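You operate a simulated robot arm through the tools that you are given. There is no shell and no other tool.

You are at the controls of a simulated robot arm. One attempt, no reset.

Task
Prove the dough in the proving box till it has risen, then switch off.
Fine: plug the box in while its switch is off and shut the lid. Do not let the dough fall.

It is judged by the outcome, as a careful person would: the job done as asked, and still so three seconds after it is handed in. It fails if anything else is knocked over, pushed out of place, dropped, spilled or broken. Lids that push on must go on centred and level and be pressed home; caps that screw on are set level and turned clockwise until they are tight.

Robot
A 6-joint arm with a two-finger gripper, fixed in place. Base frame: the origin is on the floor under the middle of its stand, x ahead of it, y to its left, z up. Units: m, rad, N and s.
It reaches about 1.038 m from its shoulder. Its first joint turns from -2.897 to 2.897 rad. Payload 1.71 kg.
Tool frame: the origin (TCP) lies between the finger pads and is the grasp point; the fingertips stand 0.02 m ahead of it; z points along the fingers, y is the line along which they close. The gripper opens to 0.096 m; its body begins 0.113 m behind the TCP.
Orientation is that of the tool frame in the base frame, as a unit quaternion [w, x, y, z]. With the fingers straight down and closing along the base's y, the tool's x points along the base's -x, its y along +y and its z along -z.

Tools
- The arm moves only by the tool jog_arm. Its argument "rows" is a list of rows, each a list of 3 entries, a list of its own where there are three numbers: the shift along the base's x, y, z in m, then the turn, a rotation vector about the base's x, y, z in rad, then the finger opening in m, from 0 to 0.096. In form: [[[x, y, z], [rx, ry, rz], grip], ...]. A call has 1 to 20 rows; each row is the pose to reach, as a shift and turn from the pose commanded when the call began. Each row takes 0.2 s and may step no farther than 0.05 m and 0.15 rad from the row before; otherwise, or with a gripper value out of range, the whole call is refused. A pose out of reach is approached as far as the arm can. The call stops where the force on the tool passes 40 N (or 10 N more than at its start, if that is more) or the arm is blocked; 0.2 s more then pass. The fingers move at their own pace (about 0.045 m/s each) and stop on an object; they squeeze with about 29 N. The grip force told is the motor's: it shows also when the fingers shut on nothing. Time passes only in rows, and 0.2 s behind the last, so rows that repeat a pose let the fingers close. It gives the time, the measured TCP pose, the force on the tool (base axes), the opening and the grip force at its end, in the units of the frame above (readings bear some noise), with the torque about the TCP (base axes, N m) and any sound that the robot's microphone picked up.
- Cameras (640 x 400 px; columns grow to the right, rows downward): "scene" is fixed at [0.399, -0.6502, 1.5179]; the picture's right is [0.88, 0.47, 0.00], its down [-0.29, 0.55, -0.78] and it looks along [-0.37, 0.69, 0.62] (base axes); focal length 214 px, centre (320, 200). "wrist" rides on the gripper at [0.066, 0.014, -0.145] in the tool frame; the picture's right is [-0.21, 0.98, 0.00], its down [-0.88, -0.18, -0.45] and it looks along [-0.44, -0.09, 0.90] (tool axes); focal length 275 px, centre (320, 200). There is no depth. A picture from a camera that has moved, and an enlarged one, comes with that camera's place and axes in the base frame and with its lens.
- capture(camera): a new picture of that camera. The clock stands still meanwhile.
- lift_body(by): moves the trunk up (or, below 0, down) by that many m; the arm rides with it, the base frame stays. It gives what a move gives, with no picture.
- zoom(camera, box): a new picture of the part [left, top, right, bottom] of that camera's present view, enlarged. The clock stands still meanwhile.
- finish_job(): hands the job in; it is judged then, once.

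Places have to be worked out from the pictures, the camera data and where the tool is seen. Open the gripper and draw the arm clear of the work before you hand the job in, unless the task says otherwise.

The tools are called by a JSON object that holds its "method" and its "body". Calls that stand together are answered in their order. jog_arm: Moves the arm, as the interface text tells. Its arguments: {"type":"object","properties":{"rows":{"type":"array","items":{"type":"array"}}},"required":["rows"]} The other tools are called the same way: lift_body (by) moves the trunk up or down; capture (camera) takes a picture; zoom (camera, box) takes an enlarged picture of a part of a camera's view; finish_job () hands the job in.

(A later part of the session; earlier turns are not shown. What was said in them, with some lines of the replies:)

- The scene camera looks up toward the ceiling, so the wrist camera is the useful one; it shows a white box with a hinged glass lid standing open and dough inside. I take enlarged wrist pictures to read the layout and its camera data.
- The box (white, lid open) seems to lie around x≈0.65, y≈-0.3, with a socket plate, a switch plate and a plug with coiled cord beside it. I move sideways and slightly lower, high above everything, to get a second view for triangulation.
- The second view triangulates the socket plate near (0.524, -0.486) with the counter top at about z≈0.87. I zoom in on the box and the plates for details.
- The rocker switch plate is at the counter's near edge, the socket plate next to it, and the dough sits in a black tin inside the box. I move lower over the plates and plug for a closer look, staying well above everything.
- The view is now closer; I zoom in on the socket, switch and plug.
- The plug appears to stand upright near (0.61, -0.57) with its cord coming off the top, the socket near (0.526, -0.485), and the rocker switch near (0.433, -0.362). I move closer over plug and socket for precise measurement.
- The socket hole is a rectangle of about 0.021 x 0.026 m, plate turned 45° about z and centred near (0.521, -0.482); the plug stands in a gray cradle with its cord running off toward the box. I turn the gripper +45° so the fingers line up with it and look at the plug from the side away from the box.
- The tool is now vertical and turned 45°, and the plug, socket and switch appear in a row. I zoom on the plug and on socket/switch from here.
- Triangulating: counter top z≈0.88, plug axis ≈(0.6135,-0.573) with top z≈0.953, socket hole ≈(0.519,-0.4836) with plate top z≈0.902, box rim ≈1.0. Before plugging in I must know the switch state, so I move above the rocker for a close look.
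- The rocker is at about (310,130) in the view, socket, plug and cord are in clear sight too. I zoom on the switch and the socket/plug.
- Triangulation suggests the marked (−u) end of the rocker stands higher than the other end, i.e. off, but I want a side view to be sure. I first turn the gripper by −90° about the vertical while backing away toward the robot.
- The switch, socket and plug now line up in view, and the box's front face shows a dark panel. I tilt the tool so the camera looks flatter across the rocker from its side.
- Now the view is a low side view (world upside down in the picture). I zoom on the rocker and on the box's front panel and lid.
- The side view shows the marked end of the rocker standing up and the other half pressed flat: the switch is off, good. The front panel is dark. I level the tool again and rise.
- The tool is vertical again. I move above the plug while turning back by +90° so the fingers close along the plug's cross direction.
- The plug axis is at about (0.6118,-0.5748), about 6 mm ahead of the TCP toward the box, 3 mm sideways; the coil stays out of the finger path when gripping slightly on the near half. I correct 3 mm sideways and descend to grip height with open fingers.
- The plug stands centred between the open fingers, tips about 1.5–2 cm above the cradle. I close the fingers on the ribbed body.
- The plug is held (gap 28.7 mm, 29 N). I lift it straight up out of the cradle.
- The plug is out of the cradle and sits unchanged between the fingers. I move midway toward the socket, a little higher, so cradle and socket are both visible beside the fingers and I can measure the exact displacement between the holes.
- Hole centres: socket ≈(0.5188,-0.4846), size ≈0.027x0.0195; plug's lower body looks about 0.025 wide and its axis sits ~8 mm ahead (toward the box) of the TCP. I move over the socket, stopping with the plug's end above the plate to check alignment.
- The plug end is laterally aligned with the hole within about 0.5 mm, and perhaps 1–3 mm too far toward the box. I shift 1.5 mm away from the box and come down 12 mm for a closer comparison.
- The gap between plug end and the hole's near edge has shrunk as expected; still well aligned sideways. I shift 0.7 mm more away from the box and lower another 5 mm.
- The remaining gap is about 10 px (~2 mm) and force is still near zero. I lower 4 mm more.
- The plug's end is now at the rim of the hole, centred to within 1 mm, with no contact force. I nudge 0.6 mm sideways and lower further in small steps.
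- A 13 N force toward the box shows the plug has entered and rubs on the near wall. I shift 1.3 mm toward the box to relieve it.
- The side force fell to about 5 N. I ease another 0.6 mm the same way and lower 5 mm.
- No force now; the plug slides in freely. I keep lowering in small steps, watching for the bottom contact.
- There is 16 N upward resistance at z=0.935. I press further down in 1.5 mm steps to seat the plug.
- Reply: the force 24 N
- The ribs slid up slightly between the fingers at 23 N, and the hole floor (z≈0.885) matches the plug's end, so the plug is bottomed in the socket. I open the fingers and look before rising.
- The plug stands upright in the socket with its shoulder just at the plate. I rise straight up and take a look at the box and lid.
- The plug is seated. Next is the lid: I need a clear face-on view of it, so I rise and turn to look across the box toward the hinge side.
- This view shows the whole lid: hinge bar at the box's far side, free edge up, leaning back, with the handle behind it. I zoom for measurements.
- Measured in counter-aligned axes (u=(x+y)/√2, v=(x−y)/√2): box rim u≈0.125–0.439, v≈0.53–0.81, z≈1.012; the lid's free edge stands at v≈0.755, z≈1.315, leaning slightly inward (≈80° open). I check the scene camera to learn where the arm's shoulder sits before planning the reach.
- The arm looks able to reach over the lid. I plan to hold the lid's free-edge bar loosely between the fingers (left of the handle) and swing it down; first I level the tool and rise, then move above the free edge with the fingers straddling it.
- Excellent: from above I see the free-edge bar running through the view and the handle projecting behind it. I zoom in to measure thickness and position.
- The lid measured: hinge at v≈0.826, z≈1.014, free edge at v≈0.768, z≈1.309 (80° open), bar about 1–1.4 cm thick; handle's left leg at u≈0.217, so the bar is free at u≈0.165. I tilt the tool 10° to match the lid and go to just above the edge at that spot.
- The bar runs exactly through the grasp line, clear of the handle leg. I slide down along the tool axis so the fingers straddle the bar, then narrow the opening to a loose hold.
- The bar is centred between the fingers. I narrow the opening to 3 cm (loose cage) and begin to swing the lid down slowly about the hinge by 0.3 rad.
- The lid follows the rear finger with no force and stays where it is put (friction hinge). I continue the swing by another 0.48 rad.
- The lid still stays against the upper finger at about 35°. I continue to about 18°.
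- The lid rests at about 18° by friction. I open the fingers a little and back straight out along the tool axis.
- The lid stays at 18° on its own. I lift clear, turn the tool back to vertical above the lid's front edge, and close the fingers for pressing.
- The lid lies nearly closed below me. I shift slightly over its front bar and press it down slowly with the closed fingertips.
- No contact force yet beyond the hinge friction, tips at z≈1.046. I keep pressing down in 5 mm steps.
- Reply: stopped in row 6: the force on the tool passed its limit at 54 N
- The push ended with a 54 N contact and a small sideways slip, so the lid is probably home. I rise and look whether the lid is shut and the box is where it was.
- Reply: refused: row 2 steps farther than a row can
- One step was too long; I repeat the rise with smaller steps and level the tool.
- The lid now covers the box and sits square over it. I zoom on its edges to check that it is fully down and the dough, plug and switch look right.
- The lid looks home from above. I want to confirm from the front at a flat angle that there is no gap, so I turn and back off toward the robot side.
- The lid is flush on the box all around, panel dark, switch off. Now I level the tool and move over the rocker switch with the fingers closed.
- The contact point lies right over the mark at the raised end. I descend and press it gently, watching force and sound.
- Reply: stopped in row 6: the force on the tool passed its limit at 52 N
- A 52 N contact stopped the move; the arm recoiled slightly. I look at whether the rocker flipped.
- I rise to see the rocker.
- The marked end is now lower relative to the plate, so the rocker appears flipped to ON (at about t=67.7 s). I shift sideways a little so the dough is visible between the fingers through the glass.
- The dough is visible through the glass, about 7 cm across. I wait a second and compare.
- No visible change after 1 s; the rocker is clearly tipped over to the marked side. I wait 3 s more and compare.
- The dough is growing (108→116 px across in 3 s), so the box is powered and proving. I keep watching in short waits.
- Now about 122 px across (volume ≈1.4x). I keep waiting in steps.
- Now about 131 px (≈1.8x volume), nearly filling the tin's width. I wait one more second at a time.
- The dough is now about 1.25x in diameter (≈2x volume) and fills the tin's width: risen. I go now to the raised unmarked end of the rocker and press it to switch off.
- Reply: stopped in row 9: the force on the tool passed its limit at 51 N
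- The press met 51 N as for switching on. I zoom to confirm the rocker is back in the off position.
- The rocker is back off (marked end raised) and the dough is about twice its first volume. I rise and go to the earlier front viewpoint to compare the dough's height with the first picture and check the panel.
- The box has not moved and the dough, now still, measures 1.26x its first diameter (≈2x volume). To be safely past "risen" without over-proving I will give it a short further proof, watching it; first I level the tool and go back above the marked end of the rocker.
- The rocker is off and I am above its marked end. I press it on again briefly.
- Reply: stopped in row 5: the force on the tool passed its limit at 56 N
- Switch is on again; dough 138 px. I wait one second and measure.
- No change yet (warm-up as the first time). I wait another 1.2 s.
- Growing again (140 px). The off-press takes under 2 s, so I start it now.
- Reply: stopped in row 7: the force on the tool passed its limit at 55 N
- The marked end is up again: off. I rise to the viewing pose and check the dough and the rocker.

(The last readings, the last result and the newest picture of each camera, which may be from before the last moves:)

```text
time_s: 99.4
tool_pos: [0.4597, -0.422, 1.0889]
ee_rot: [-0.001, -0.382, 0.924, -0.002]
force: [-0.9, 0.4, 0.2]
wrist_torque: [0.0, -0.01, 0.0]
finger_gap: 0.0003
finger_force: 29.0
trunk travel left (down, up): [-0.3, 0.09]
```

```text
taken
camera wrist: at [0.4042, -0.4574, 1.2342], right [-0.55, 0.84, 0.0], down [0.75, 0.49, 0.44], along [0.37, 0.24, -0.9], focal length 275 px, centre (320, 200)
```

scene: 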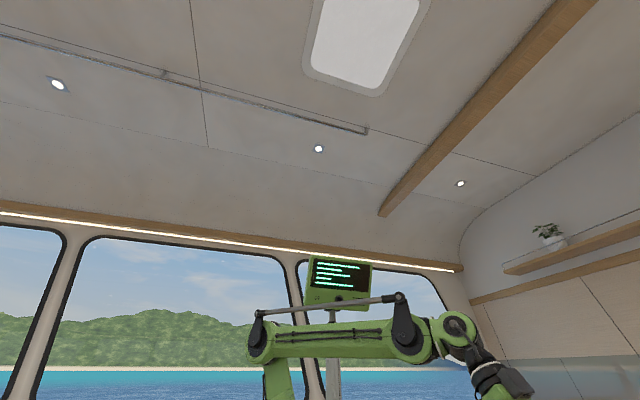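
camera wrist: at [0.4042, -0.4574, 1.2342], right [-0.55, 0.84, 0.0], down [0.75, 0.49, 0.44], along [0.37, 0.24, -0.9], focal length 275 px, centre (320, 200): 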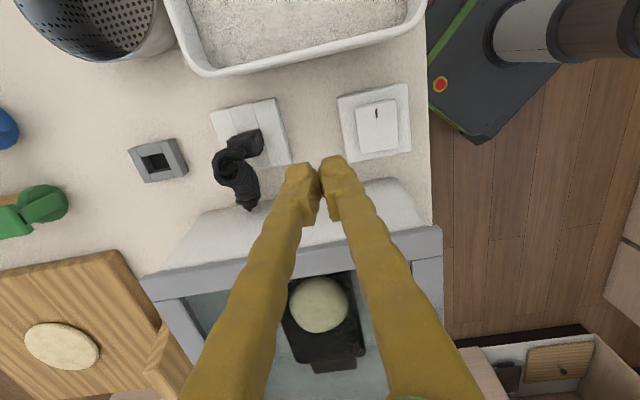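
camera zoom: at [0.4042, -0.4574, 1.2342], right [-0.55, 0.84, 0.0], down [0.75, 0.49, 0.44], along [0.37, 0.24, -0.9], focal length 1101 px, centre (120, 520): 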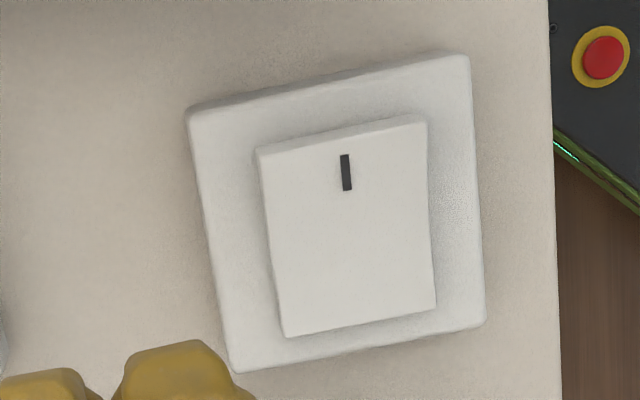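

Off is confirmed and the dough measures about 139–140 px, hardly larger than before, i.e. levelling off at about 1.28x diameter. I zoom in closely to check its shape and that it is stable.

{"method": "zoom", "body": {"camera": "wrist", "box": [270, 260, 370, 350]}}

{"method": "jog_arm", "body": {"rows": [[[0, 0, 0], [0, 0, 0], 0.0], [[0, 0, 0], [0, 0, 0], 0.0], [[0, 0, 0], [0, 0, 0], 0.0], [[0, 0, 0], [0, 0, 0], 0.0]]}}

{"method": "zoom", "body": {"camera": "wrist", "box": [270, 260, 370, 350]}}

```text
4.44 times, centred on (320, 305) of wrist
camera zoom: at [0.4042, -0.4574, 1.2342], right [-0.55, 0.84, 0.0], down [0.75, 0.49, 0.44], along [0.37, 0.24, -0.9], focal length 1224 px, centre (320, -267)
```

zoom: 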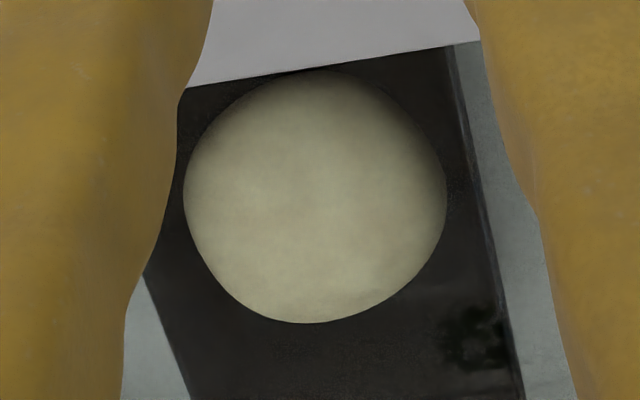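

```text
time_s: 100.4
tool_pos: [0.4611, -0.422, 1.0872]
ee_rot: [-0.001, -0.382, 0.924, -0.002]
force: [0.4, -0.1, 0.4]
wrist_torque: [-0.06, 0.04, -0.02]
finger_gap: 0.0002
finger_force: 30.1
trunk travel left (down, up): [-0.3, 0.09]
```

```text
4.44 times, centred on (320, 305) of wrist
camera zoom: at [0.4041, -0.4572, 1.2338], right [-0.55, 0.84, 0.0], down [0.75, 0.49, 0.44], along [0.37, 0.24, -0.9], focal length 1224 px, centre (320, -267)
```

zoom: 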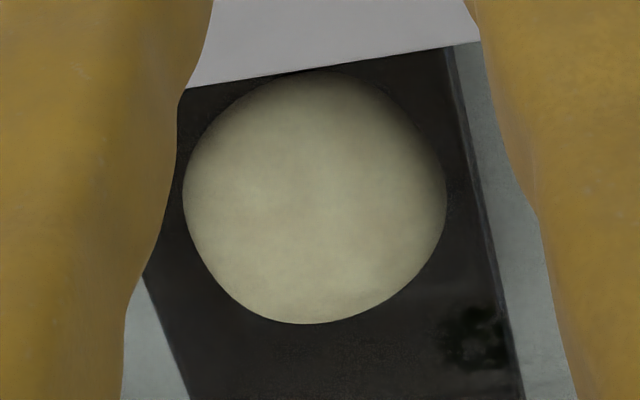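

The dough is stable at about 1.28x diameter (≈2.1x volume), rounded and not sunken; the switch is off, lid shut, plug in. I open the gripper and draw the arm up and clear for a last overview.

{"method": "jog_arm", "body": {"rows": [[[-0.01, 0.01, 0.04], [0, 0, 0], 0.03], [[-0.02, 0.02, 0.08], [0, 0, 0], 0.06], [[-0.04, 0.03, 0.12], [0, 0, 0], 0.096], [[-0.06, 0.04, 0.16], [0, 0, 0], 0.096], [[-0.08, 0.05, 0.2], [0, 0, 0], 0.096], [[-0.1, 0.06, 0.24], [0, 0, 0], 0.096], [[-0.12, 0.07, 0.28], [0, 0, 0], 0.096], [[-0.12, 0.07, 0.28], [0, 0, 0], 0.096], [[-0.12, 0.07, 0.28], [0, 0, 0], 0.096]]}}

{"method": "capture", "body": {"camera": "wrist"}}

{"method": "zoom", "body": {"camera": "wrist", "box": [150, 60, 420, 320]}}

```text
time_s: 102.4
tool_pos: [0.3408, -0.3498, 1.3687]
ee_rot: [-0.001, -0.382, 0.924, -0.001]
force: [-0.2, -0.7, -0.8]
wrist_torque: [0.03, 0.03, -0.03]
finger_gap: 0.0957
finger_force: 0.1
trunk travel left (down, up): [-0.3, 0.09]
```

```text
taken
camera wrist: at [0.2841, -0.3861, 1.5134], right [-0.55, 0.84, 0.0], down [0.75, 0.49, 0.44], along [0.37, 0.24, -0.9], focal length 275 px, centre (320, 200)
```

wrist: 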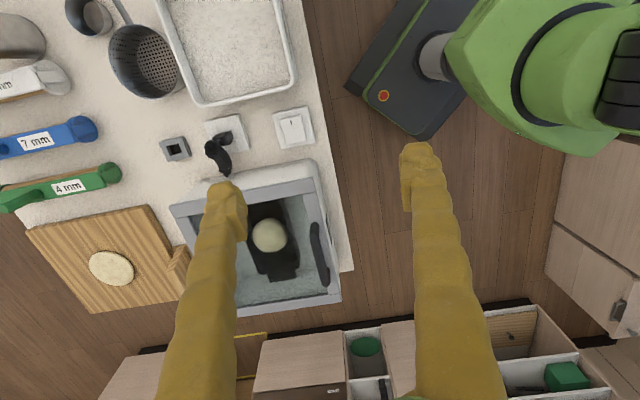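

```text
1.54 times, centred on (285, 190) of wrist
camera zoom: at [0.2841, -0.3861, 1.5134], right [-0.55, 0.84, 0.0], down [0.75, 0.49, 0.44], along [0.37, 0.24, -0.9], focal length 424 px, centre (374, 215)
```

zoom: 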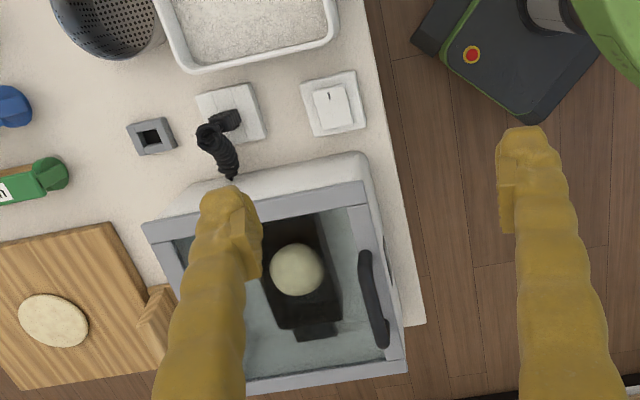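

The lid is shut, the plug is in the socket, the switch is off (marked end up), and the dough is fully risen and stable. Everything else stands in its place and the arm is clear with the gripper open, so I hand the job in.

{"method": "finish_job", "body": {}}

```text
The job is handed in.
```

The dough is proved to about twice its starting volume, the switch is off, and I have handed the job in. I judged the rise from the camera (diameter about 1.28 times the start, size levelling off). No verdict has come back.

- **Plugging in:** I checked from the side that the rocker was off, then moved the plug from its cradle into the socket until it bottomed.
- **Lid:** I swung it down slowly and pressed it shut. It looks flush all round from the front, and the box did not move.
- **Proving:** The dough grew once the switch was on. I switched off when it had roughly doubled, then gave it one more short run of about 5 s. It barely grew further, and I switched off again. It looked round, with no sign of sinking.
- **Contact forces:** Pressing the lid and each switch press peaked at 51–56 N, over the 40 N limit, so the arm stopped and recoiled slightly each time. I saw no damage.

At hand-in the plug was still in the socket, everything else looked to be in its place, and the arm was clear with the gripper open.
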